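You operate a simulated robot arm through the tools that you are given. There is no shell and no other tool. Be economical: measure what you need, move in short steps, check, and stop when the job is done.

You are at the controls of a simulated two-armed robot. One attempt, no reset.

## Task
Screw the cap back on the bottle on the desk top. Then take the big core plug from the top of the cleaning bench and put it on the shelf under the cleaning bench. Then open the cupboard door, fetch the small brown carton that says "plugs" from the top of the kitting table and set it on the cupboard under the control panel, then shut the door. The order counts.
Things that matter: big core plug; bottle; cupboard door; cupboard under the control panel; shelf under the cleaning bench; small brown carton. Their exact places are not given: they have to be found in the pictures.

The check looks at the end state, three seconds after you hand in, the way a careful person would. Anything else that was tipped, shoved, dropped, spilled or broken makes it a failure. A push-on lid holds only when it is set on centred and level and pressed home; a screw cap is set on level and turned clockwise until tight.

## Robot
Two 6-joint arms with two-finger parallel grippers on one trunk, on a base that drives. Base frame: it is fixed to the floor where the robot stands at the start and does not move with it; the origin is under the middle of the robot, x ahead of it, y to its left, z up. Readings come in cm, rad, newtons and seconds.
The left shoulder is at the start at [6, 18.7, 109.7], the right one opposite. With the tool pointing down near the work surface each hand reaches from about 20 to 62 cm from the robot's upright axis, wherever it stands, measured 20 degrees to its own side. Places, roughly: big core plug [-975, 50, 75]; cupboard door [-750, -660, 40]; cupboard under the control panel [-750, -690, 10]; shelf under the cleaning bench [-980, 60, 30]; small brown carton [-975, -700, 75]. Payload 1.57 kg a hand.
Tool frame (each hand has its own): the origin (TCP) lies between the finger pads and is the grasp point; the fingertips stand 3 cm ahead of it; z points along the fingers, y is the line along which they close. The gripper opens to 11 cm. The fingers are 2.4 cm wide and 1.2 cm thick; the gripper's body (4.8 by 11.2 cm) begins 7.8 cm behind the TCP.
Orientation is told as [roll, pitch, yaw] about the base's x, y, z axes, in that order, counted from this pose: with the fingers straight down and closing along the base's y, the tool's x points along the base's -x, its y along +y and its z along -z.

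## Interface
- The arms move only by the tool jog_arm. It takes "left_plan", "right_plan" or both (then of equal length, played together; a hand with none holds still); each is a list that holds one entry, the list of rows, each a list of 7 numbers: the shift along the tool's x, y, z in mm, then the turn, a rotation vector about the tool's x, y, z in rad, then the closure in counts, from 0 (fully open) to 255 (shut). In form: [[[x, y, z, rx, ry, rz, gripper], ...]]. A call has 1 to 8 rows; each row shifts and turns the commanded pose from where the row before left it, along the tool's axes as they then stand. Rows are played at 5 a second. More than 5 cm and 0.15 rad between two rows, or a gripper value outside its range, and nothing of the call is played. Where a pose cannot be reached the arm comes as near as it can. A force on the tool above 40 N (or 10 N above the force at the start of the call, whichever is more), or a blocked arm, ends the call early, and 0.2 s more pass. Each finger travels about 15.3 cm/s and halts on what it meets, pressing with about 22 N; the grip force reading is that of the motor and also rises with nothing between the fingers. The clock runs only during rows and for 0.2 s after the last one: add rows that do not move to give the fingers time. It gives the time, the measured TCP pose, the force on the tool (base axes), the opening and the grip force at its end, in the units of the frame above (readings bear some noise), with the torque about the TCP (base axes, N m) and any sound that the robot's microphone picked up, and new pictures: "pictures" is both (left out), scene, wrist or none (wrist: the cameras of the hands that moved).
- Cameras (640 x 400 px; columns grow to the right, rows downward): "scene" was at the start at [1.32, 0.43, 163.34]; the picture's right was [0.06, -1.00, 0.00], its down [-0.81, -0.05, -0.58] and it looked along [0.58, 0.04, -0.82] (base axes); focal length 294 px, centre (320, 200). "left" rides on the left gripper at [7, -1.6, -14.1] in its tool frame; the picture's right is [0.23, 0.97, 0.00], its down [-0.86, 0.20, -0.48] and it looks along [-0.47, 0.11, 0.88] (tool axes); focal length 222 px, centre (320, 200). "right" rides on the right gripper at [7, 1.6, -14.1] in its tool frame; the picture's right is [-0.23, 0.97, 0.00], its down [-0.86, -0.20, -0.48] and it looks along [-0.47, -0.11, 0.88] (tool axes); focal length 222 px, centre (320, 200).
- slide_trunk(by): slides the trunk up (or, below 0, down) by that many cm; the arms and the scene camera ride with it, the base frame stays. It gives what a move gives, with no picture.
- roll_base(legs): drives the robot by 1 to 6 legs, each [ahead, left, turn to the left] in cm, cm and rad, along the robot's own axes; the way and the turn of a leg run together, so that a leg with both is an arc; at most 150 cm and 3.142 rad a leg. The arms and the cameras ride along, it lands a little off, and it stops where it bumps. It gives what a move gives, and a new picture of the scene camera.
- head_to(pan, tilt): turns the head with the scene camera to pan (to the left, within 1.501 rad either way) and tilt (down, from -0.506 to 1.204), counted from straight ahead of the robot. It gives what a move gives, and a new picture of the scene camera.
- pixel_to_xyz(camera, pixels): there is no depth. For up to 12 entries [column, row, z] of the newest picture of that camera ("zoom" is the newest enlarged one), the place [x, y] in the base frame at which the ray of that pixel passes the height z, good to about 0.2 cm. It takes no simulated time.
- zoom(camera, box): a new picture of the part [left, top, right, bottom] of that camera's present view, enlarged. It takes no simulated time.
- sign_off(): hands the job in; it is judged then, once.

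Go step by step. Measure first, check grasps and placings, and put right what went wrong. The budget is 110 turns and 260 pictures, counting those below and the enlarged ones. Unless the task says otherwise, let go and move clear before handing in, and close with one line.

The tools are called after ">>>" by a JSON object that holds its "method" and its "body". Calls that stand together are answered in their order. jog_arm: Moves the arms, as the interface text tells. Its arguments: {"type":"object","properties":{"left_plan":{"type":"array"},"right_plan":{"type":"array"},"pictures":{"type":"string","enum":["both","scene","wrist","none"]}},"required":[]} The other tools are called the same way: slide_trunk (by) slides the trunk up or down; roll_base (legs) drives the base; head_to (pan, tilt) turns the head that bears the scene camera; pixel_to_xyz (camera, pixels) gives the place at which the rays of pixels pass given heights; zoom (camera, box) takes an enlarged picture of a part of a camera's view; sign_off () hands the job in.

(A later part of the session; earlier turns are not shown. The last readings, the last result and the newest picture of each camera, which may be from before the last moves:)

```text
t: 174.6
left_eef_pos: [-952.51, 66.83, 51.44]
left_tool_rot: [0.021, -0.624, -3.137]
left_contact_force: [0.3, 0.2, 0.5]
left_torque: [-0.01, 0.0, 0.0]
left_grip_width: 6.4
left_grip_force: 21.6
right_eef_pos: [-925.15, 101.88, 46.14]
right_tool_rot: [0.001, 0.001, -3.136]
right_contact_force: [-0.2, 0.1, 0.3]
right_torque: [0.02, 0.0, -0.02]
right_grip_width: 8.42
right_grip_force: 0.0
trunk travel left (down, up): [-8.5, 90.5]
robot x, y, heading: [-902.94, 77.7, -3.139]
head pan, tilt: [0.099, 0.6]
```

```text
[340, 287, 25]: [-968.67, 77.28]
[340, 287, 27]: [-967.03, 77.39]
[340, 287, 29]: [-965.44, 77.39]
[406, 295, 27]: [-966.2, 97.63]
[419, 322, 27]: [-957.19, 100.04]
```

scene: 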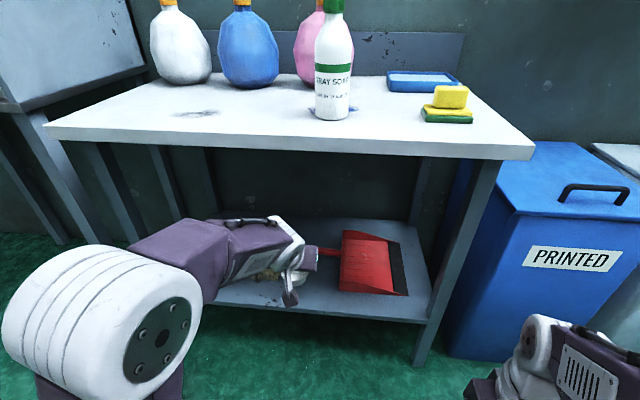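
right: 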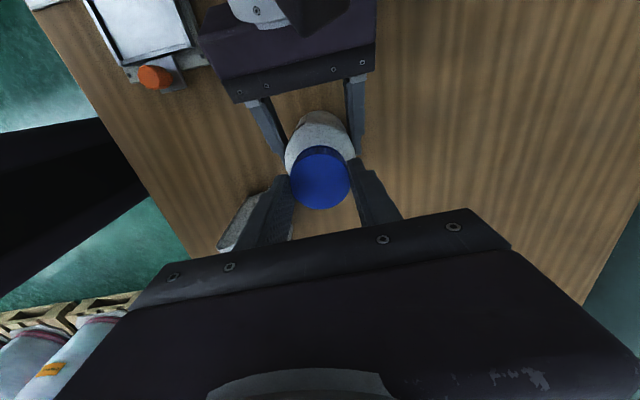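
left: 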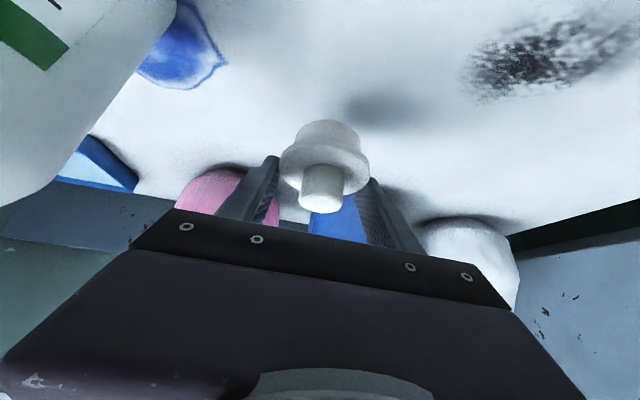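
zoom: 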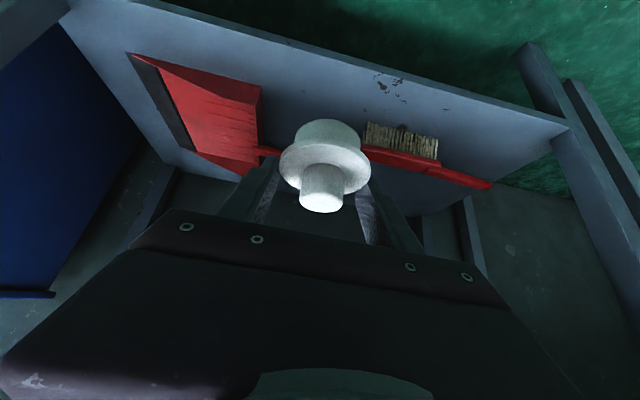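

Consistent: gap y 58–77, front edge -957.5, shelf ≈27. I lower the trunk 8 cm and drive in 12.5 cm.

>>> {"method": "slide_trunk", "body": {"by": -8}}

>>> {"method": "roll_base", "body": {"legs": [[12.5, 0, 0]]}}

>>> {"method": "zoom", "body": {"camera": "left", "box": [0, 0, 640, 400]}}

```text
t: 175.7
left_eef_pos: [-952.34, 66.79, 43.43]
left_tool_rot: [0.021, -0.625, -3.136]
left_contact_force: [-0.2, -0.1, -1.3]
left_torque: [0.01, 0.0, 0.01]
left_grip_width: 6.43
left_grip_force: 21.9
right_eef_pos: [-925.15, 101.84, 38.13]
right_tool_rot: [0.0, 0.001, -3.136]
right_contact_force: [0.6, -0.2, -0.3]
right_torque: [0.03, 0.0, 0.04]
right_grip_width: 8.43
right_grip_force: 0.1
trunk travel left (down, up): [-0.5, 98.5]
robot x, y, heading: [-903.13, 78.68, -3.141]
head pan, tilt: [0.099, 0.6]
```

```text
t: 177.0
left_eef_pos: [-964.86, 66.62, 43.44]
left_tool_rot: [0.021, -0.626, -3.135]
left_contact_force: [-0.4, 1.1, -0.9]
left_torque: [0.02, 0.02, -0.02]
left_grip_width: 6.4
left_grip_force: 21.9
right_eef_pos: [-937.69, 101.78, 38.1]
right_tool_rot: [0.0, 0.001, -3.135]
right_contact_force: [0.0, -0.2, -0.4]
right_torque: [0.01, 0.02, 0.01]
right_grip_width: 8.43
right_grip_force: 0.1
trunk travel left (down, up): [-0.5, 98.5]
robot x, y, heading: [-915.36, 78.58, -3.137]
head pan, tilt: [0.099, 0.6]
```

scene: 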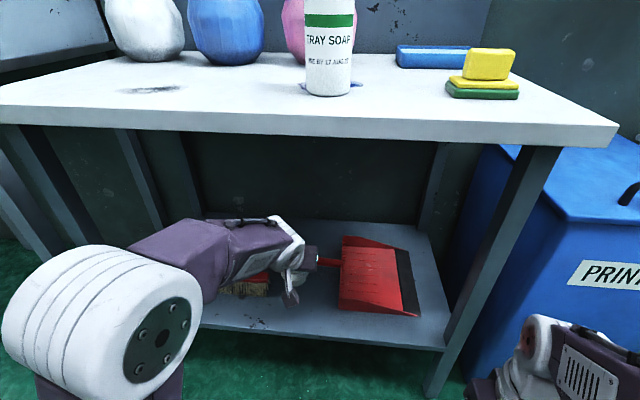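

```text
1.00 times, centred on (320, 200) of left
```

zoom: 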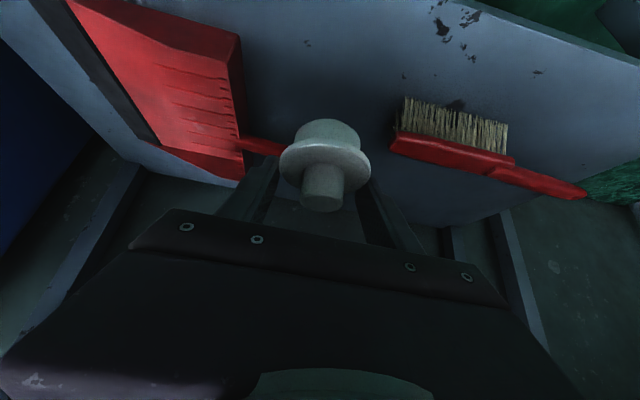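

The plug hangs over the free spot. I lower it 8 cm, then feel for the shelf.

>>> {"method": "jog_arm", "body": {"left_plan": [[[23.4, 0, 32.4, 0, 0, 0, 255], [23.4, 0, 32.4, 0, 0, 0, 255], [5.9, 0, 8.1, 0, 0, 0, 255], [0, 0, 0, 0, 0, 0, 255]]]}}

>>> {"method": "zoom", "body": {"camera": "left", "box": [160, 50, 480, 250]}}

```text
t: 178.0
left_eef_pos: [-964.76, 66.5, 34.59]
left_tool_rot: [0.021, -0.623, -3.135]
left_contact_force: [-0.4, 1.0, -0.2]
left_torque: [-0.03, 0.0, -0.01]
left_grip_width: 6.39
left_grip_force: 21.4
right_eef_pos: [-937.63, 101.88, 38.19]
right_tool_rot: [0.0, 0.002, -3.134]
right_contact_force: [0.1, 0.8, 0.9]
right_torque: [-0.01, 0.01, -0.01]
right_grip_width: 8.41
right_grip_force: 0.0
trunk travel left (down, up): [-0.5, 98.5]
robot x, y, heading: [-915.15, 78.28, -3.136]
head pan, tilt: [0.099, 0.6]
```

scene: 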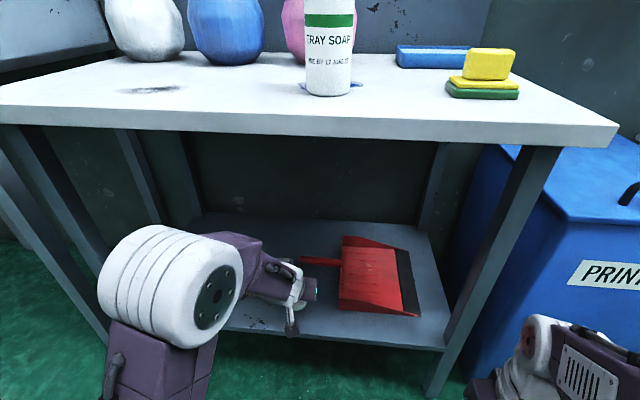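
left: 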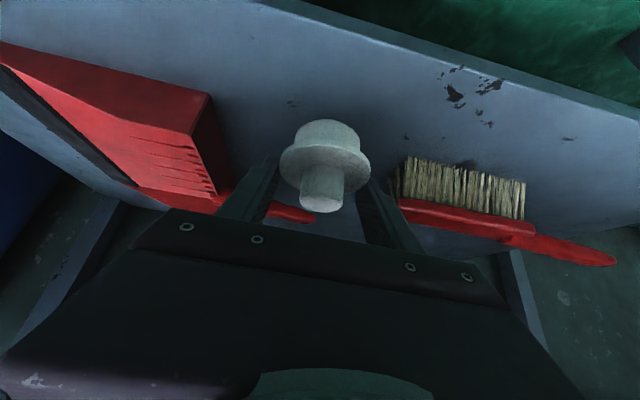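

```text
2.00 times, centred on (320, 150) of left
```

zoom: 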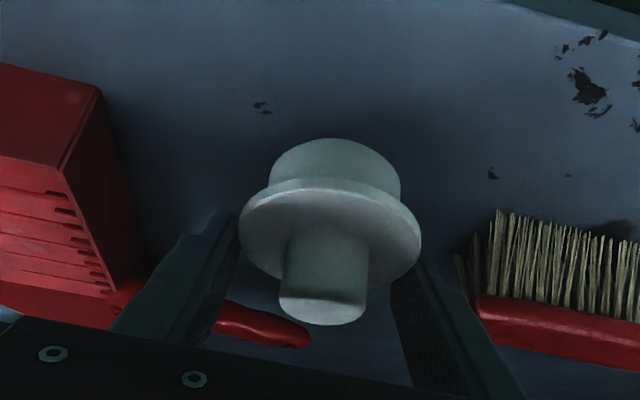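

Not touching yet (z=34.6). Down in 4 mm steps.

>>> {"method": "jog_arm", "body": {"left_plan": [[[2.3, 0, 3.2, 0, 0, 0, 255], [2.3, 0, 3.2, 0, 0, 0, 255], [2.3, 0, 3.2, 0, 0, 0, 255], [2.3, 0, 3.2, 0, 0, 0, 255], [0, 0, 0, 0, 0, 0, 255]]], "pictures": "none"}}

```text
t: 179.2
left_eef_pos: [-964.82, 66.45, 32.86]
left_tool_rot: [0.021, -0.622, -3.134]
left_contact_force: [0.2, -0.4, -0.7]
left_torque: [0.02, 0.0, 0.0]
left_grip_width: 6.4
left_grip_force: 22.3
right_eef_pos: [-937.72, 101.69, 38.16]
right_tool_rot: [0.0, 0.002, -3.136]
right_contact_force: [0.0, 0.0, 0.3]
right_torque: [0.03, 0.02, -0.02]
right_grip_width: 8.4
right_grip_force: 0.1
trunk travel left (down, up): [-0.5, 98.5]
robot x, y, heading: [-915.2, 78.33, -3.139]
head pan, tilt: [0.099, 0.6]
```

>>> {"method": "jog_arm", "body": {"left_plan": [[[1.2, 0, 1.6, 0, 0, 0, 255], [1.2, 0, 1.6, 0, 0, 0, 255], [1.2, 0, 1.6, 0, 0, 0, 255], [1.2, 0, 1.6, 0, 0, 0, 255], [1.2, 0, 1.6, 0, 0, 0, 255], [0, 0, 0, 0, 0, 0, 255]]], "pictures": "wrist"}}

>>> {"method": "zoom", "body": {"camera": "left", "box": [220, 100, 420, 225]}}

```text
t: 180.6
left_eef_pos: [-964.8, 66.41, 31.84]
left_tool_rot: [0.023, -0.623, -3.134]
left_contact_force: [-0.6, -0.2, -0.1]
left_torque: [0.01, -0.01, 0.03]
left_grip_width: 6.39
left_grip_force: 21.7
right_eef_pos: [-937.81, 101.77, 38.14]
right_tool_rot: [0.0, 0.0, -3.135]
right_contact_force: [-0.3, 0.1, 0.0]
right_torque: [0.02, 0.02, -0.03]
right_grip_width: 8.39
right_grip_force: 0.1
trunk travel left (down, up): [-0.5, 98.5]
robot x, y, heading: [-915.37, 78.04, -3.135]
head pan, tilt: [0.099, 0.6]
```

left: 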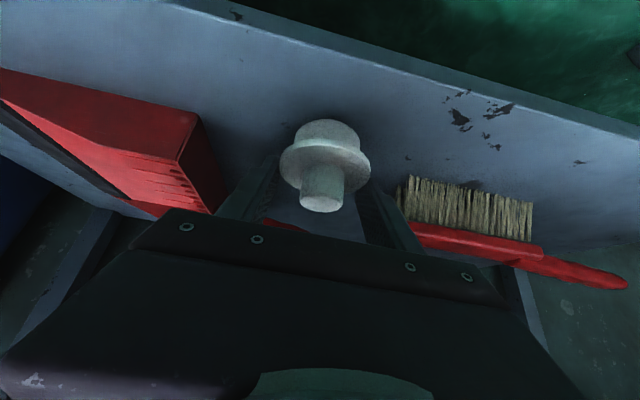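

```text
3.20 times, centred on (320, 162) of left
```

zoom: 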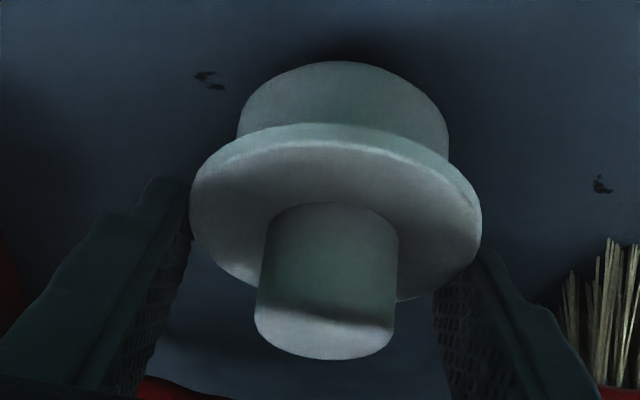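

Still no contact at 31.84; I continue in 2 mm steps.

>>> {"method": "jog_arm", "body": {"left_plan": [[[1.2, 0, 1.6, 0, 0, 0, 255], [1.2, 0, 1.6, 0, 0, 0, 255], [1.2, 0, 1.6, 0, 0, 0, 255], [1.2, 0, 1.6, 0, 0, 0, 255], [0, 0, 0, 0, 0, 0, 255]]], "pictures": "none"}}

```text
t: 181.8
left_eef_pos: [-964.79, 66.36, 31.09]
left_tool_rot: [0.021, -0.621, -3.134]
left_contact_force: [-0.5, -0.6, -1.6]
left_torque: [-0.03, 0.03, 0.0]
left_grip_width: 6.37
left_grip_force: 21.9
right_eef_pos: [-937.71, 101.61, 38.09]
right_tool_rot: [0.001, 0.001, -3.134]
right_contact_force: [-0.3, -0.3, 0.6]
right_torque: [0.02, 0.02, 0.05]
right_grip_width: 8.41
right_grip_force: 0.0
trunk travel left (down, up): [-0.5, 98.5]
robot x, y, heading: [-915.04, 78.43, -3.138]
head pan, tilt: [0.099, 0.6]
```

>>> {"method": "jog_arm", "body": {"left_plan": [[[1.2, 0, 1.6, 0, 0, 0, 255], [1.2, 0, 1.6, 0, 0, 0, 255], [1.2, 0, 1.6, 0, 0, 0, 255], [1.2, 0, 1.6, 0, 0, 0, 255], [1.2, 0, 1.6, 0, 0, 0, 255], [0, 0, 0, 0, 0, 0, 255]]], "pictures": "wrist"}}

>>> {"method": "zoom", "body": {"camera": "left", "box": [220, 100, 420, 225]}}

```text
t: 183.2
left_eef_pos: [-964.84, 66.43, 30.35]
left_tool_rot: [0.023, -0.633, -3.133]
left_contact_force: [-5.7, 0.3, 24.8]
left_torque: [-0.19, 0.12, -0.07]
left_grip_width: 6.39
left_grip_force: 21.7
right_eef_pos: [-937.65, 101.79, 38.18]
right_tool_rot: [0.0, -0.003, -3.134]
right_contact_force: [-1.1, 0.2, -0.4]
right_torque: [0.0, 0.02, -0.02]
right_grip_width: 8.41
right_grip_force: 0.1
trunk travel left (down, up): [-0.5, 98.5]
robot x, y, heading: [-915.63, 78.33, -3.136]
head pan, tilt: [0.099, 0.6]
```

left: 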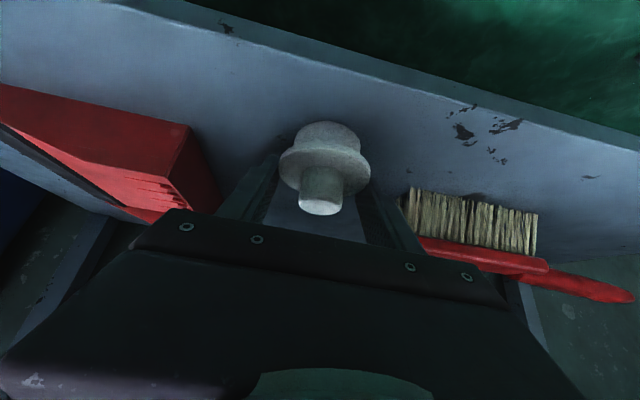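

```text
3.20 times, centred on (320, 162) of left
```

zoom: 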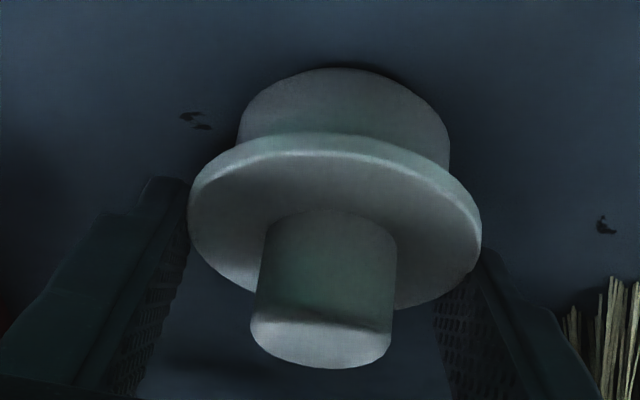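

The plug is on the shelf (25 N). I relieve the pressure, open, and draw back.

>>> {"method": "jog_arm", "body": {"left_plan": [[[-1.5, 0, -2.0, 0, 0, 0, 255], [0, 0, 0, 0, 0, 0, 255], [0, 0, 0, 0, 0, 0, 110], [0, 0, 0, 0, 0, 0, 50], [0, 0, 0, 0, 0, 0, 50]]], "pictures": "wrist"}}

>>> {"method": "zoom", "body": {"camera": "left", "box": [220, 100, 420, 225]}}

```text
t: 184.4
left_eef_pos: [-964.72, 66.39, 30.3]
left_tool_rot: [0.021, -0.623, -3.135]
left_contact_force: [-0.1, -0.5, -0.8]
left_torque: [0.03, -0.04, -0.02]
left_grip_width: 8.85
left_grip_force: 0.0
right_eef_pos: [-937.66, 101.81, 38.13]
right_tool_rot: [0.0, 0.0, -3.134]
right_contact_force: [0.3, 0.1, 0.0]
right_torque: [0.0, -0.04, -0.02]
right_grip_width: 8.42
right_grip_force: 0.1
trunk travel left (down, up): [-0.5, 98.5]
robot x, y, heading: [-915.1, 78.19, -3.136]
head pan, tilt: [0.099, 0.6]
```

left: 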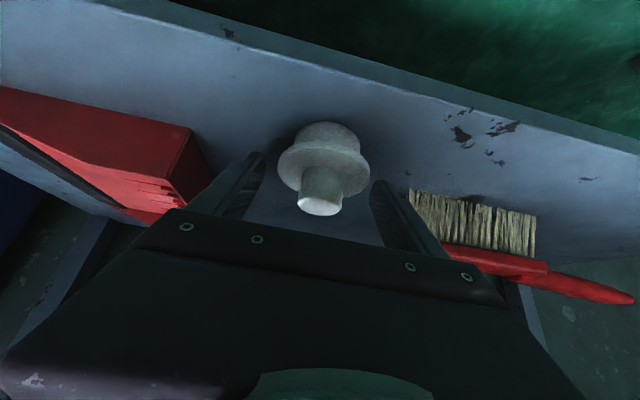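

```text
3.20 times, centred on (320, 162) of left
```

zoom: 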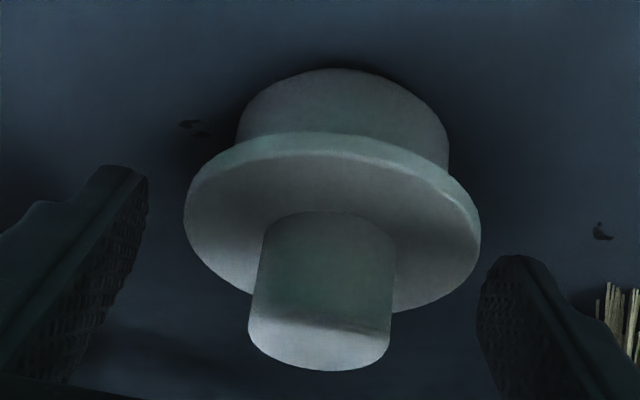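

The plug stands free. I withdraw the fingers along their axis and back the base away.

>>> {"method": "jog_arm", "body": {"left_plan": [[[0, 0, -20, 0, 0, 0, 50], [0, 0, -35, 0, 0, 0, 50], [0, 0, -35, 0, 0, 0, 50], [0, 0, -20, 0, 0, 0, 50]]], "pictures": "none"}}

>>> {"method": "roll_base", "body": {"legs": [[-45, 0, 0]]}}

>>> {"method": "zoom", "body": {"camera": "scene", "box": [220, 80, 460, 280]}}

```text
t: 185.4
left_eef_pos: [-958.27, 66.64, 39.37]
left_tool_rot: [0.021, -0.624, -3.135]
left_contact_force: [0.2, 1.4, -1.0]
left_torque: [-0.04, -0.02, 0.0]
left_grip_width: 8.86
left_grip_force: 0.1
right_eef_pos: [-937.72, 101.78, 38.2]
right_tool_rot: [-0.002, 0.0, -3.135]
right_contact_force: [0.2, -0.5, 0.5]
right_torque: [0.02, -0.03, -0.01]
right_grip_width: 8.41
right_grip_force: 0.0
trunk travel left (down, up): [-0.5, 98.5]
robot x, y, heading: [-915.57, 78.06, -3.136]
head pan, tilt: [0.099, 0.6]
```

```text
t: 188.1
left_eef_pos: [-912.86, 66.74, 39.26]
left_tool_rot: [0.021, -0.624, -3.133]
left_contact_force: [-0.1, -0.4, 0.1]
left_torque: [0.05, 0.02, 0.02]
left_grip_width: 8.83
left_grip_force: 0.0
right_eef_pos: [-892.46, 102.0, 38.11]
right_tool_rot: [0.002, 0.0, -3.132]
right_contact_force: [-0.4, -0.1, 0.4]
right_torque: [0.01, -0.03, -0.04]
right_grip_width: 8.43
right_grip_force: 0.1
trunk travel left (down, up): [-0.5, 98.5]
robot x, y, heading: [-869.59, 78.47, -3.134]
head pan, tilt: [0.099, 0.6]
```

scene: 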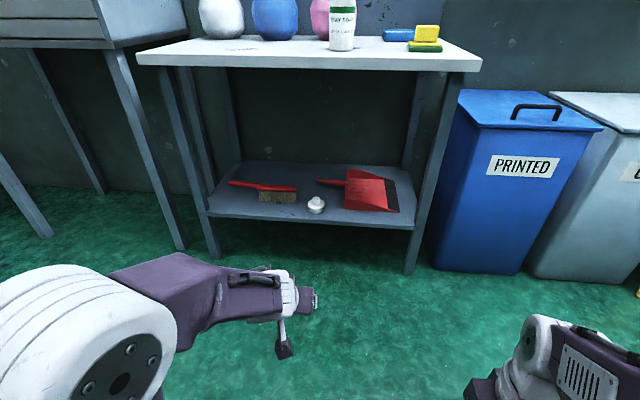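

```text
2.00 times, centred on (340, 180) of scene
```

zoom: 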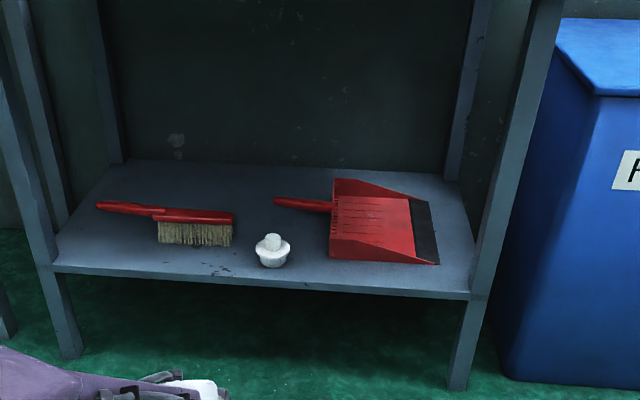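

The plug stands on the shelf, nothing disturbed. I raise the trunk, straighten the left hand and turn left to look toward the cupboard.

>>> {"method": "slide_trunk", "body": {"by": 40}}

>>> {"method": "slide_trunk", "body": {"by": 24}}

>>> {"method": "jog_arm", "body": {"left_plan": [[[0, 0, 0, 0, 0.125, 0, 50], [0, 0, 0, 0, 0.125, 0, 50], [0, 0, 0, 0, 0.125, 0, 50], [0, 0, 0, 0, 0.125, 0, 50], [0, 0, 0, 0, 0.124, 0, 50], [0, 0, 0, 0, 0, 0, 50]]], "pictures": "none"}}

>>> {"method": "roll_base", "body": {"legs": [[0, 0, 1.563]]}}

>>> {"method": "head_to", "body": {"pan": 0, "tilt": 0.35}}

```text
t: 192.0
left_eef_pos: [-912.87, 66.74, 79.45]
left_tool_rot: [0.021, -0.624, -3.132]
left_contact_force: [0.1, 0.3, -0.2]
left_torque: [0.03, 0.0, 0.01]
left_grip_width: 8.84
left_grip_force: 0.1
right_eef_pos: [-892.46, 102.07, 78.16]
right_tool_rot: [-0.001, 0.0, -3.134]
right_contact_force: [0.6, -0.8, 0.1]
right_torque: [0.0, -0.03, -0.02]
right_grip_width: 8.41
right_grip_force: 0.1
trunk travel left (down, up): [-40.5, 58.5]
robot x, y, heading: [-869.93, 78.17, -3.136]
head pan, tilt: [0.099, 0.6]
```

```text
t: 194.5
left_eef_pos: [-913.04, 66.79, 103.27]
left_tool_rot: [0.021, -0.625, -3.132]
left_contact_force: [-0.6, 0.3, -0.6]
left_torque: [-0.01, 0.02, 0.0]
left_grip_width: 8.86
left_grip_force: 0.1
right_eef_pos: [-892.4, 101.96, 102.16]
right_tool_rot: [0.0, 0.0, -3.135]
right_contact_force: [1.2, -0.2, -0.3]
right_torque: [0.01, 0.0, -0.01]
right_grip_width: 8.43
right_grip_force: 0.2
trunk travel left (down, up): [-64.5, 34.5]
robot x, y, heading: [-870.13, 78.29, -3.136]
head pan, tilt: [0.099, 0.6]
```

```text
t: 195.9
left_eef_pos: [-912.79, 66.71, 103.32]
left_tool_rot: [0.017, -0.001, -3.119]
left_contact_force: [0.2, 0.1, 0.7]
left_torque: [0.0, -0.01, 0.01]
left_grip_width: 8.84
left_grip_force: 0.1
right_eef_pos: [-892.39, 102.07, 102.21]
right_tool_rot: [0.0, 0.0, -3.134]
right_contact_force: [0.4, -0.3, 0.2]
right_torque: [0.01, 0.02, 0.03]
right_grip_width: 8.41
right_grip_force: 0.0
trunk travel left (down, up): [-64.5, 34.5]
robot x, y, heading: [-870.07, 78.28, -3.137]
head pan, tilt: [0.099, 0.6]
```

```text
t: 200.0
left_eef_pos: [-859.47, 35.48, 103.24]
left_tool_rot: [0.018, -0.002, -1.577]
left_contact_force: [-0.1, 0.5, 0.5]
left_torque: [0.04, 0.0, 0.02]
left_grip_width: 8.84
left_grip_force: 0.0
right_eef_pos: [-894.23, 56.83, 102.21]
right_tool_rot: [0.0, 0.001, -1.59]
right_contact_force: [0.0, 0.4, -0.1]
right_torque: [0.04, 0.01, -0.02]
right_grip_width: 8.39
right_grip_force: 0.1
trunk travel left (down, up): [-64.5, 34.5]
robot x, y, heading: [-870.19, 78.62, -1.59]
head pan, tilt: [0.099, 0.6]
```

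scene: 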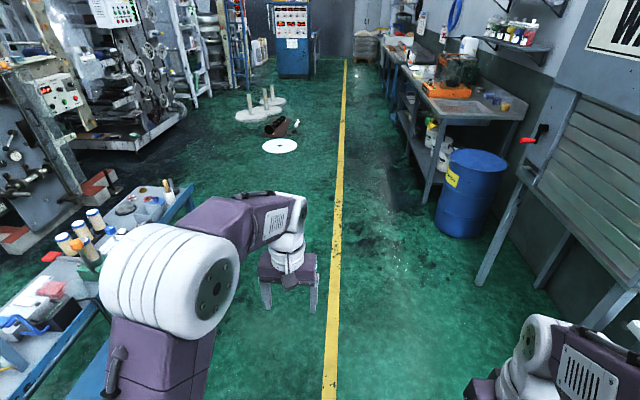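

```text
t: 200.8
left_eef_pos: [-859.45, 35.31, 103.35]
left_tool_rot: [0.018, 0.001, -1.575]
left_contact_force: [-0.4, -0.1, 1.0]
left_torque: [-0.05, -0.01, 0.02]
left_grip_width: 8.85
left_grip_force: 0.1
right_eef_pos: [-894.18, 56.77, 102.12]
right_tool_rot: [-0.001, 0.001, -1.589]
right_contact_force: [-1.4, -0.4, 0.0]
right_torque: [-0.03, 0.01, 0.03]
right_grip_width: 8.44
right_grip_force: 0.0
trunk travel left (down, up): [-64.5, 34.5]
robot x, y, heading: [-869.93, 78.2, -1.594]
head pan, tilt: [0.0, 0.351]
```

scene: 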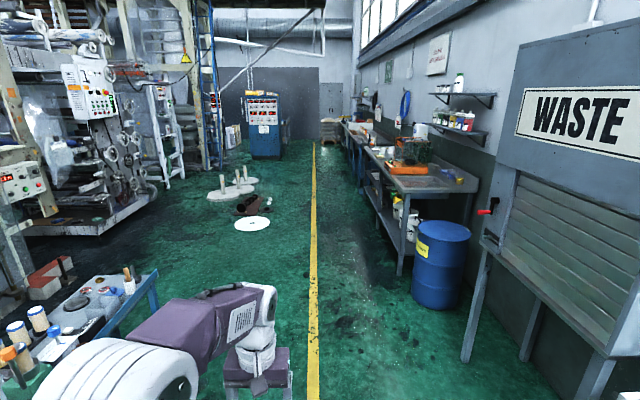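

The blue cabinet with the red panel at (265,125) is the goal; the kitting table is further down along the right wall. I check the lane beside the yellow line.

>>> {"method": "pixel_to_xyz", "body": {"camera": "scene", "pixels": [[271, 225, 0], [262, 200, 0], [413, 298, 0], [313, 300, 0], [400, 270, 0], [158, 272, 74], [283, 158, 0], [250, 158, 0]]}}

>>> {"method": "zoom", "body": {"camera": "scene", "box": [200, 70, 400, 195]}}

```text
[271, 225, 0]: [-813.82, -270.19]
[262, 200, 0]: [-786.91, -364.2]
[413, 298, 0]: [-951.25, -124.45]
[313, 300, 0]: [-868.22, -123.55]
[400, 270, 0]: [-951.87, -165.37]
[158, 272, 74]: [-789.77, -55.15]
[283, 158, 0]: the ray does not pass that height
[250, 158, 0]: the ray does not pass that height
```

```text
3.20 times, centred on (300, 132) of scene
```

zoom: 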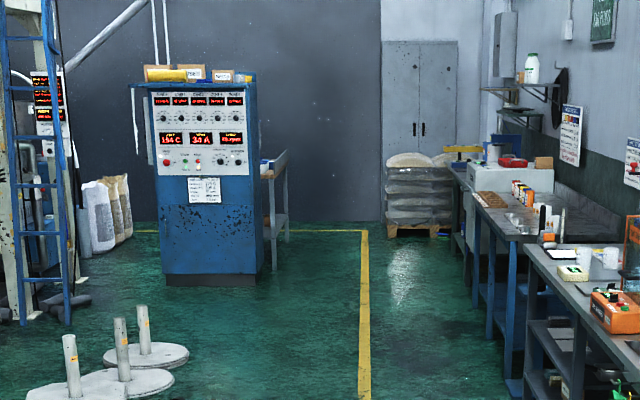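

The lane from x=-814 to -945 is clear; I drive down it to y≈-470.

>>> {"method": "roll_base", "body": {"legs": [[0, 0, 0.022], [140, 0, 0], [140, 0, 0], [140, 0, 0], [130, 0, 0]]}}

>>> {"method": "head_to", "body": {"pan": 0.25, "tilt": 0.45}}

>>> {"method": "zoom", "body": {"camera": "scene", "box": [220, 40, 460, 290]}}

```text
t: 227.6
left_eef_pos: [-861.21, -518.1, 103.16]
left_tool_rot: [0.016, 0.0, -1.571]
left_contact_force: [0.1, 0.1, -0.8]
left_torque: [-0.03, -0.01, 0.0]
left_grip_width: 8.84
left_grip_force: 0.0
right_eef_pos: [-896.0, -496.92, 102.17]
right_tool_rot: [-0.001, 0.0, -1.584]
right_contact_force: [-0.1, -0.2, 0.9]
right_torque: [0.03, -0.02, -0.02]
right_grip_width: 8.42
right_grip_force: 0.1
trunk travel left (down, up): [-64.5, 34.5]
robot x, y, heading: [-871.95, -474.9, -1.584]
head pan, tilt: [0.0, 0.351]
```

scene: 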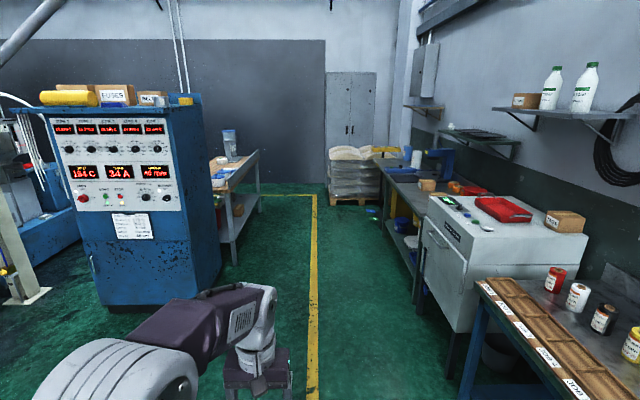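

```text
t: 228.3
left_eef_pos: [-861.42, -518.08, 103.2]
left_tool_rot: [0.017, -0.002, -1.571]
left_contact_force: [0.5, 0.0, -0.4]
left_torque: [0.03, -0.01, -0.02]
left_grip_width: 8.85
left_grip_force: 0.0
right_eef_pos: [-896.06, -496.89, 102.21]
right_tool_rot: [0.001, 0.0, -1.584]
right_contact_force: [0.0, -0.1, 0.4]
right_torque: [-0.01, -0.01, 0.0]
right_grip_width: 8.39
right_grip_force: 0.1
trunk travel left (down, up): [-64.5, 34.5]
robot x, y, heading: [-871.93, -475.02, -1.59]
head pan, tilt: [0.25, 0.45]
```

scene: 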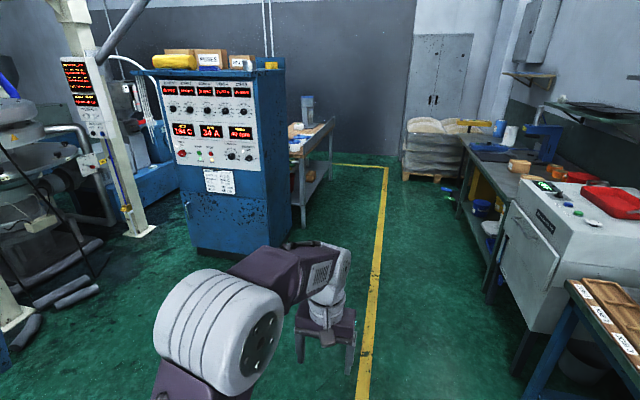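

```text
1.60 times, centred on (340, 165) of scene
```

zoom: 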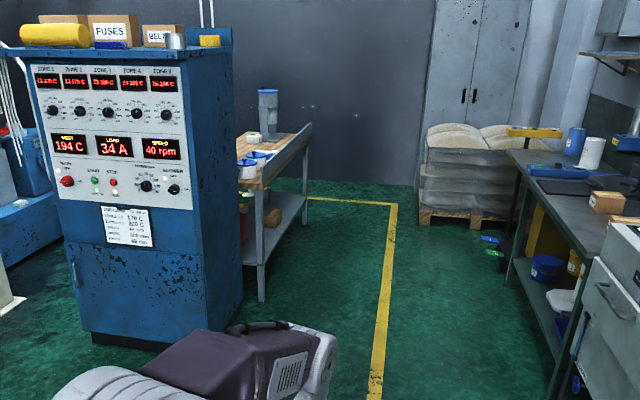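

The blue cabinet's lower door has a handle at its left edge (187,210). I zoom in and measure it, and look at the carton candidate at (522,167).

>>> {"method": "zoom", "body": {"camera": "scene", "box": [165, 140, 309, 270]}}

>>> {"method": "zoom", "body": {"camera": "scene", "box": [460, 110, 620, 210]}}

>>> {"method": "pixel_to_xyz", "body": {"camera": "scene", "pixels": [[187, 211, 45], [189, 252, 2], [268, 262, 2], [290, 232, 2], [522, 172, 76], [522, 172, 82], [470, 150, 76], [540, 185, 76]]}}

```text
3.08 times, centred on (237, 205) of scene
```

zoom: 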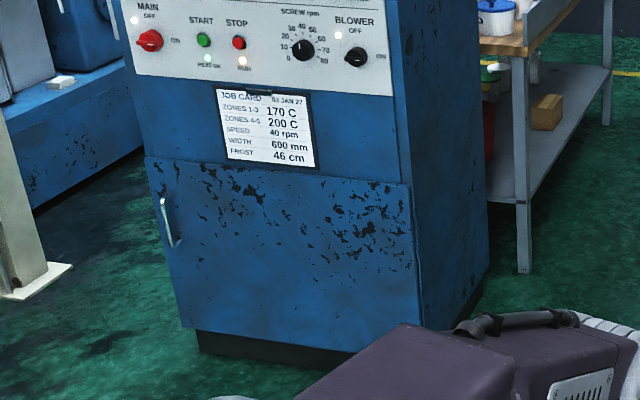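

```text
4.00 times, centred on (540, 160) of scene
```

zoom: 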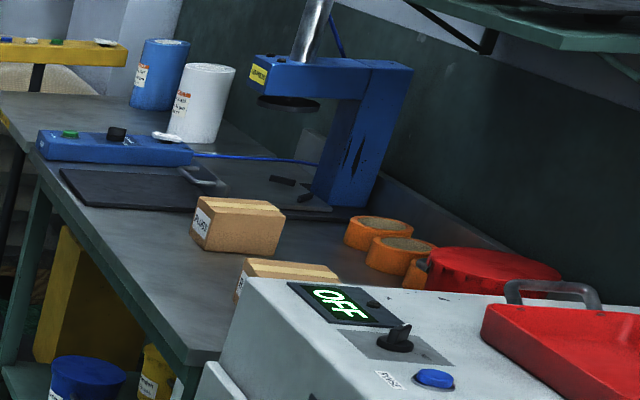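

```text
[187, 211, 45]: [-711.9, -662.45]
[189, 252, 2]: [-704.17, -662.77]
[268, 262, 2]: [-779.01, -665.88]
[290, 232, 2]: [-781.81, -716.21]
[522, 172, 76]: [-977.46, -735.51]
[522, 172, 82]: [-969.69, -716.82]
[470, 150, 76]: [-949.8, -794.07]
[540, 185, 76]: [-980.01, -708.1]
```

The door spans x≈-707…-777 at y≈-664, with its handle at (-712,-662,z≈45) and the hinge on the far (-x) side. Before driving in I measure the floor obstacles at left.

>>> {"method": "pixel_to_xyz", "body": {"camera": "scene", "pixels": [[155, 230, 0], [98, 290, 0], [40, 315, 0], [103, 240, 0], [35, 310, 0], [186, 203.5, 47], [186, 203.5, 50], [189, 218, 36], [189, 218, 40]]}}

>>> {"method": "head_to", "body": {"pan": 0.9, "tilt": 0.5}}

```text
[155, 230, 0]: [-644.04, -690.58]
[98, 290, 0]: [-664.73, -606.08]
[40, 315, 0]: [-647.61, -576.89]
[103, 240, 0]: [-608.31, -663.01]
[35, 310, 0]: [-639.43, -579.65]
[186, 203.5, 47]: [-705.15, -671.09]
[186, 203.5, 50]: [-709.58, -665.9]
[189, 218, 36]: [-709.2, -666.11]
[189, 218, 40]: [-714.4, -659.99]
```

```text
t: 229.4
left_eef_pos: [-861.39, -518.21, 103.38]
left_tool_rot: [0.017, 0.0, -1.571]
left_contact_force: [0.3, 0.5, -0.1]
left_torque: [0.0, -0.05, -0.03]
left_grip_width: 8.83
left_grip_force: 0.0
right_eef_pos: [-896.12, -496.93, 102.1]
right_tool_rot: [0.0, -0.002, -1.582]
right_contact_force: [-0.3, 0.0, 0.0]
right_torque: [0.05, 0.01, 0.0]
right_grip_width: 8.42
right_grip_force: 0.1
trunk travel left (down, up): [-64.5, 34.5]
robot x, y, heading: [-872.2, -475.11, -1.589]
head pan, tilt: [0.901, 0.499]
```

scene: 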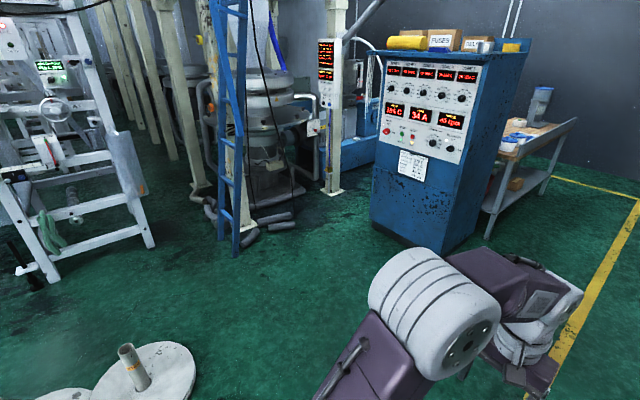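

Floor is open there. I drive to about (-722,-588), facing the cabinet, and lower the trunk.

>>> {"method": "roll_base", "body": {"legs": [[0, 0, 0.018], [57, 75, 0], [56, 75, 0]]}}

>>> {"method": "slide_trunk", "body": {"by": -40}}

>>> {"method": "jog_arm", "body": {"left_plan": [[[0, 0, 0, 0, -0.143, 0, 60], [0, 0, 0, 0, -0.143, 0, 60], [0, 0, 0, 0, -0.143, 0, 60], [0, 0, 0, 0, -0.143, 0, 60], [0, 0, 0, 0, -0.143, 0, 60], [0, 0, 0, 0, 0, 0, 60]]], "pictures": "none"}}

>>> {"method": "head_to", "body": {"pan": 0.1, "tilt": 0.6}}

```text
t: 239.2
left_eef_pos: [-709.25, -632.45, 103.33]
left_tool_rot: [0.016, 0.0, -1.542]
left_contact_force: [-0.3, 0.3, 0.2]
left_torque: [-0.03, 0.01, -0.01]
left_grip_width: 8.83
left_grip_force: 0.0
right_eef_pos: [-744.57, -612.44, 102.16]
right_tool_rot: [-0.001, -0.002, -1.554]
right_contact_force: [-0.3, 0.3, 0.8]
right_torque: [-0.03, 0.04, -0.01]
right_grip_width: 8.4
right_grip_force: 0.0
trunk travel left (down, up): [-64.5, 34.5]
robot x, y, heading: [-720.92, -589.48, -1.558]
head pan, tilt: [0.901, 0.499]
```

scene: 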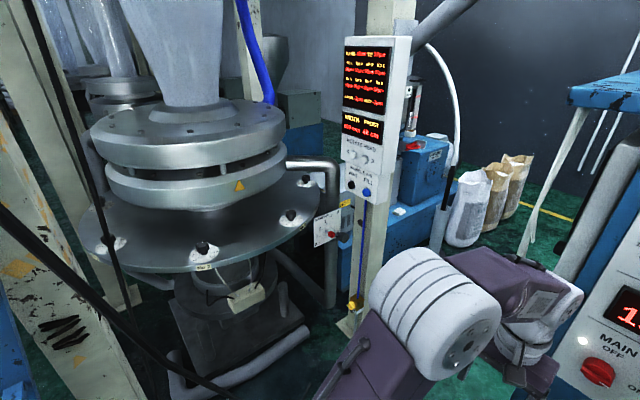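

```text
t: 243.1
left_eef_pos: [-709.2, -632.43, 63.31]
left_tool_rot: [0.018, 0.001, -1.541]
left_contact_force: [0.2, 0.7, 0.4]
left_torque: [0.02, -0.01, 0.01]
left_grip_width: 8.84
left_grip_force: 0.0
right_eef_pos: [-744.46, -612.28, 62.05]
right_tool_rot: [0.002, 0.0, -1.552]
right_contact_force: [0.3, 0.2, -0.1]
right_torque: [0.02, 0.03, 0.0]
right_grip_width: 8.43
right_grip_force: 0.1
trunk travel left (down, up): [-24.5, 74.5]
robot x, y, heading: [-721.01, -589.53, -1.554]
head pan, tilt: [0.901, 0.499]
```

```text
t: 244.4
left_eef_pos: [-709.14, -632.4, 63.28]
left_tool_rot: [0.022, -0.713, -1.557]
left_contact_force: [1.0, -0.2, 0.1]
left_torque: [0.0, 0.04, -0.01]
left_grip_width: 8.41
left_grip_force: 0.1
right_eef_pos: [-744.53, -612.17, 62.1]
right_tool_rot: [-0.001, 0.001, -1.552]
right_contact_force: [-0.3, -0.5, 0.5]
right_torque: [-0.01, 0.0, 0.01]
right_grip_width: 8.45
right_grip_force: 0.0
trunk travel left (down, up): [-24.5, 74.5]
robot x, y, heading: [-721.08, -589.93, -1.554]
head pan, tilt: [0.901, 0.499]
```

```text
t: 245.6
left_eef_pos: [-709.04, -632.34, 63.26]
left_tool_rot: [0.023, -0.716, -1.558]
left_contact_force: [0.5, -0.3, -0.7]
left_torque: [0.02, 0.03, -0.03]
left_grip_width: 8.4
left_grip_force: 0.1
right_eef_pos: [-744.46, -612.27, 62.21]
right_tool_rot: [0.001, -0.001, -1.553]
right_contact_force: [0.5, -0.2, 1.4]
right_torque: [0.01, -0.01, -0.04]
right_grip_width: 8.39
right_grip_force: 0.0
trunk travel left (down, up): [-24.5, 74.5]
robot x, y, heading: [-721.27, -589.77, -1.559]
head pan, tilt: [0.099, 0.6]
```

scene: 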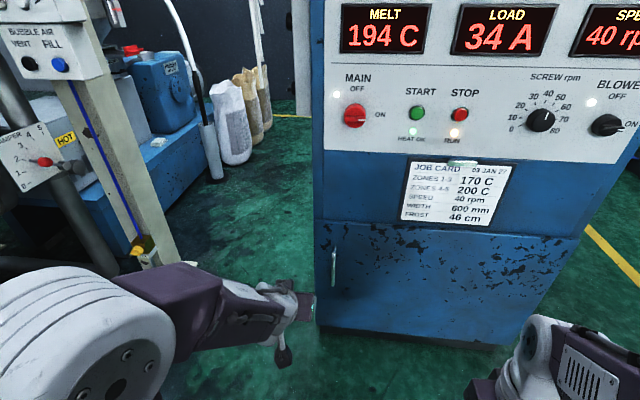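

The handle shows at (333,268). I measure it again from here, using door plane points.

>>> {"method": "zoom", "body": {"camera": "scene", "box": [290, 200, 450, 360]}}

>>> {"method": "pixel_to_xyz", "body": {"camera": "scene", "pixels": [[333, 268, 42], [333, 268, 45], [333, 268, 48], [333, 251, 48], [333, 251, 51], [333, 251, 54], [333, 287, 36], [333, 287, 40], [318, 325, 8], [545, 345, 8]]}}

```text
2.50 times, centred on (370, 280) of scene
```

zoom: 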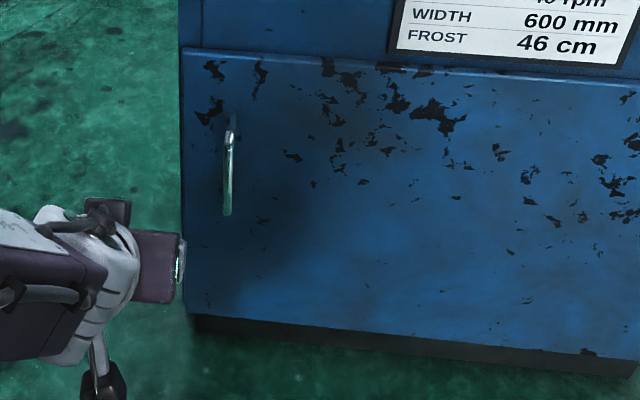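

```text
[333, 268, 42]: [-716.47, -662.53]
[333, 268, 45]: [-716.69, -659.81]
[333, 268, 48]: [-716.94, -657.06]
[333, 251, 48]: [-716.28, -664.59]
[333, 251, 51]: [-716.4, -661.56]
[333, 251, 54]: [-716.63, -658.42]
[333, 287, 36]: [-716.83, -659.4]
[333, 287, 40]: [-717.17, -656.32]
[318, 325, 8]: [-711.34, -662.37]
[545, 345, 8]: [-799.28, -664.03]
```

>>> {"method": "head_to", "body": {"pan": -0.35, "tilt": 0.6}}

>>> {"method": "zoom", "body": {"camera": "scene", "box": [130, 150, 450, 400]}}

```text
t: 246.5
left_eef_pos: [-709.21, -632.4, 63.27]
left_tool_rot: [0.023, -0.716, -1.556]
left_contact_force: [1.0, -0.2, 1.3]
left_torque: [0.04, 0.0, 0.0]
left_grip_width: 8.45
left_grip_force: 0.0
right_eef_pos: [-744.69, -612.28, 62.19]
right_tool_rot: [0.0, 0.001, -1.553]
right_contact_force: [-0.8, 0.5, -0.8]
right_torque: [-0.02, 0.01, 0.0]
right_grip_width: 8.42
right_grip_force: 0.0
trunk travel left (down, up): [-24.5, 74.5]
robot x, y, heading: [-721.05, -589.65, -1.558]
head pan, tilt: [-0.351, 0.6]
```

scene: 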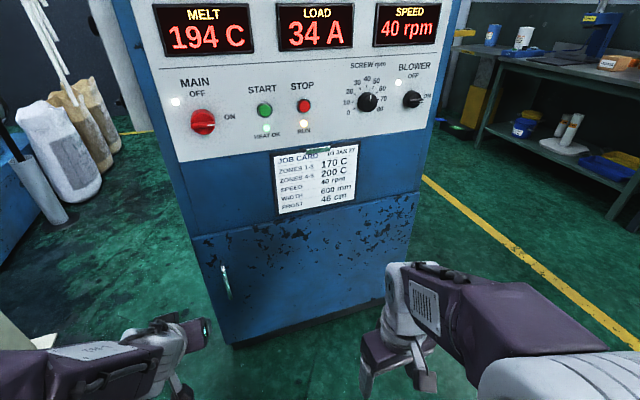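

```text
1.60 times, centred on (290, 275) of scene
```

zoom: 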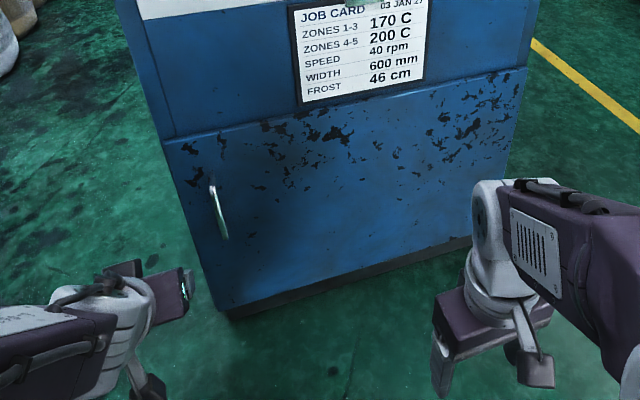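

>>> {"method": "pixel_to_xyz", "body": {"camera": "scene", "pixels": [[191.9, 239.4, 56], [191.9, 239.4, 60], [419.4, 192.5, 56], [419.4, 192.5, 60], [228.8, 343.8, 8], [228.8, 343.8, 12], [390, 304, 8], [224, 268, 51], [230, 297, 38]]}}

```text
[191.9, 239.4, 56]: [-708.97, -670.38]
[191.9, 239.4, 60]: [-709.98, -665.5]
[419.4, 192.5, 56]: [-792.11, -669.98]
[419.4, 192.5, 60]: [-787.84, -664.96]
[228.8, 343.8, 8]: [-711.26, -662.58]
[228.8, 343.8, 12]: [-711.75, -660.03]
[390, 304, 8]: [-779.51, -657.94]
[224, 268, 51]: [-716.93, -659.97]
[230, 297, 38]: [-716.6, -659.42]
```

Handle: x=-716.7, y≈-659.7, z 38–51; hinge near (-786,-664). I lower the trunk 16 cm, level the left hand, and strafe 7.5 cm right.

>>> {"method": "slide_trunk", "body": {"by": -16}}

>>> {"method": "jog_arm", "body": {"left_plan": [[[0, 0, 0, 0, -0.143, 0, 100], [0, 0, 0, 0, -0.143, 0, 100], [0, 0, 0, 0, -0.143, 0, 100], [0, 0, 0, 0, -0.143, 0, 100], [0, 0, 0, 0, -0.143, 0, 100], [0, 0, 0, 0, -0.14, 0, 100], [0, 0, 0, 0, 0, 0, 100]]], "pictures": "none"}}

>>> {"method": "roll_base", "body": {"legs": [[0, -7.5, 0]]}}

>>> {"method": "zoom", "body": {"camera": "left", "box": [0, 0, 640, 400]}}

```text
t: 248.3
left_eef_pos: [-709.08, -632.42, 47.3]
left_tool_rot: [0.022, -0.715, -1.557]
left_contact_force: [-0.3, 0.0, 0.5]
left_torque: [-0.02, 0.01, -0.03]
left_grip_width: 8.4
left_grip_force: 0.1
right_eef_pos: [-744.61, -612.29, 46.11]
right_tool_rot: [0.0, 0.0, -1.554]
right_contact_force: [-0.5, -0.2, 0.6]
right_torque: [0.01, 0.0, -0.02]
right_grip_width: 8.41
right_grip_force: 0.1
trunk travel left (down, up): [-8.5, 90.5]
robot x, y, heading: [-721.11, -589.6, -1.557]
head pan, tilt: [-0.351, 0.6]
```

```text
t: 249.9
left_eef_pos: [-713.72, -638.09, 56.16]
left_tool_rot: [1.323, -1.54, -2.863]
left_contact_force: [1.0, 0.7, -0.2]
left_torque: [0.0, 0.01, -0.03]
left_grip_width: 6.71
left_grip_force: 0.0
left hand out of reach, approached as far as the arm can: row 1, 2, 3, 4, 5, 6
right_eef_pos: [-744.6, -612.34, 46.11]
right_tool_rot: [0.001, 0.0, -1.552]
right_contact_force: [0.2, 0.8, 0.5]
right_torque: [-0.01, -0.01, 0.01]
right_grip_width: 8.41
right_grip_force: 0.1
trunk travel left (down, up): [-8.5, 90.5]
robot x, y, heading: [-720.87, -589.65, -1.553]
head pan, tilt: [-0.351, 0.6]
```

```text
t: 250.9
left_eef_pos: [-721.28, -638.21, 56.24]
left_tool_rot: [1.277, -1.541, -2.814]
left_contact_force: [0.5, -0.4, -0.4]
left_torque: [0.0, -0.02, 0.01]
left_grip_width: 6.69
left_grip_force: 0.0
right_eef_pos: [-752.05, -612.35, 46.18]
right_tool_rot: [0.001, 0.001, -1.556]
right_contact_force: [0.3, 0.0, -0.5]
right_torque: [0.0, 0.05, -0.03]
right_grip_width: 8.4
right_grip_force: 0.0
trunk travel left (down, up): [-8.5, 90.5]
robot x, y, heading: [-728.63, -589.55, -1.557]
head pan, tilt: [-0.351, 0.6]
```

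scene: 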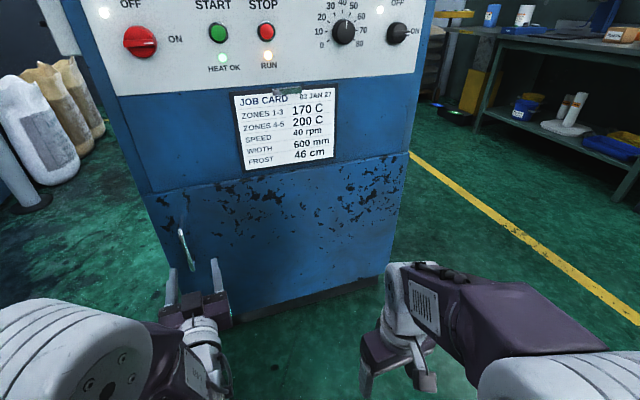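

```text
1.00 times, centred on (320, 200) of left
```

zoom: 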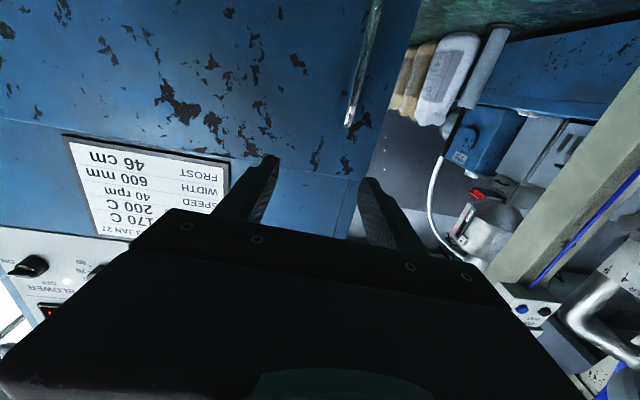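

The hand is now level, pointing at the door, at z=56. I lower the trunk 8 cm more, strafe 4.6 cm left and drive up to 6 cm from the handle.

>>> {"method": "slide_trunk", "body": {"by": -8.4}}

>>> {"method": "roll_base", "body": {"legs": [[0, 4.6, 0], [14, 0, 0]]}}

>>> {"method": "zoom", "body": {"camera": "left", "box": [0, 0, 640, 400]}}

>>> {"method": "zoom", "body": {"camera": "scene", "box": [100, 180, 340, 400]}}

```text
t: 252.1
left_eef_pos: [-721.3, -638.17, 47.87]
left_tool_rot: [1.281, -1.542, -2.817]
left_contact_force: [0.2, 0.3, -1.1]
left_torque: [-0.04, 0.02, -0.02]
left_grip_width: 6.72
left_grip_force: 0.0
right_eef_pos: [-752.13, -612.45, 37.7]
right_tool_rot: [-0.001, 0.0, -1.554]
right_contact_force: [-0.6, 0.2, -0.4]
right_torque: [-0.03, 0.0, 0.01]
right_grip_width: 8.44
right_grip_force: 0.0
trunk travel left (down, up): [-0.1, 98.9]
robot x, y, heading: [-728.93, -589.73, -1.556]
head pan, tilt: [-0.351, 0.6]
```

```text
t: 254.0
left_eef_pos: [-716.43, -652.18, 47.94]
left_tool_rot: [1.28, -1.541, -2.817]
left_contact_force: [0.2, -0.2, -0.9]
left_torque: [0.0, 0.01, -0.01]
left_grip_width: 6.68
left_grip_force: 0.1
right_eef_pos: [-747.21, -626.37, 37.77]
right_tool_rot: [0.001, 0.0, -1.553]
right_contact_force: [-0.5, 0.5, -0.3]
right_torque: [0.06, -0.01, 0.01]
right_grip_width: 8.43
right_grip_force: 0.1
trunk travel left (down, up): [-0.1, 98.9]
robot x, y, heading: [-724.07, -604.12, -1.558]
head pan, tilt: [-0.351, 0.6]
```

scene: 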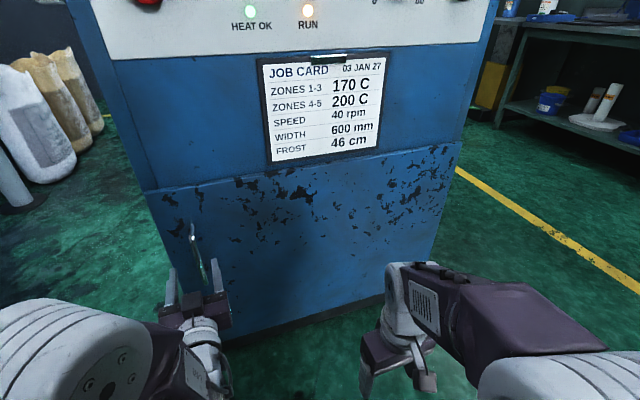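

```text
1.00 times, centred on (320, 200) of left
```

zoom: 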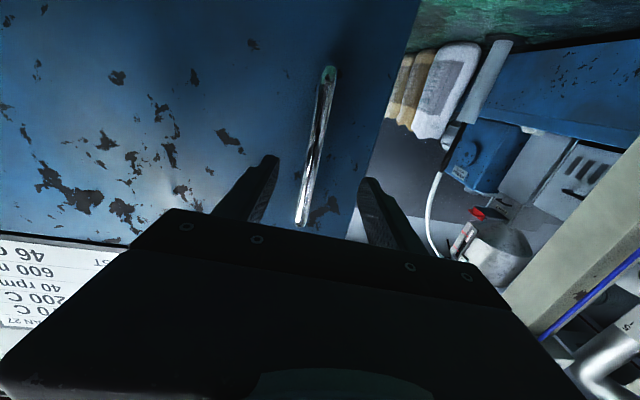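

```text
1.82 times, centred on (220, 290) of scene
```

zoom: 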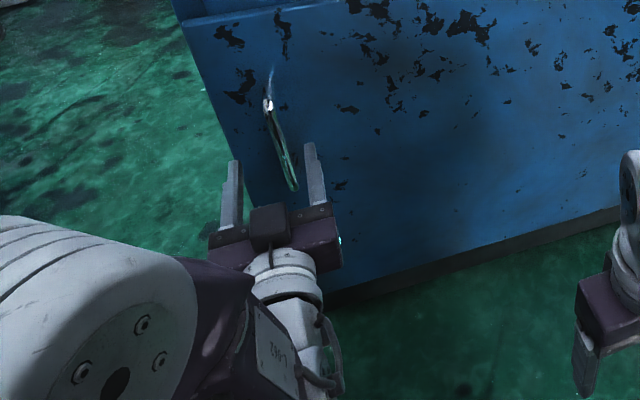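

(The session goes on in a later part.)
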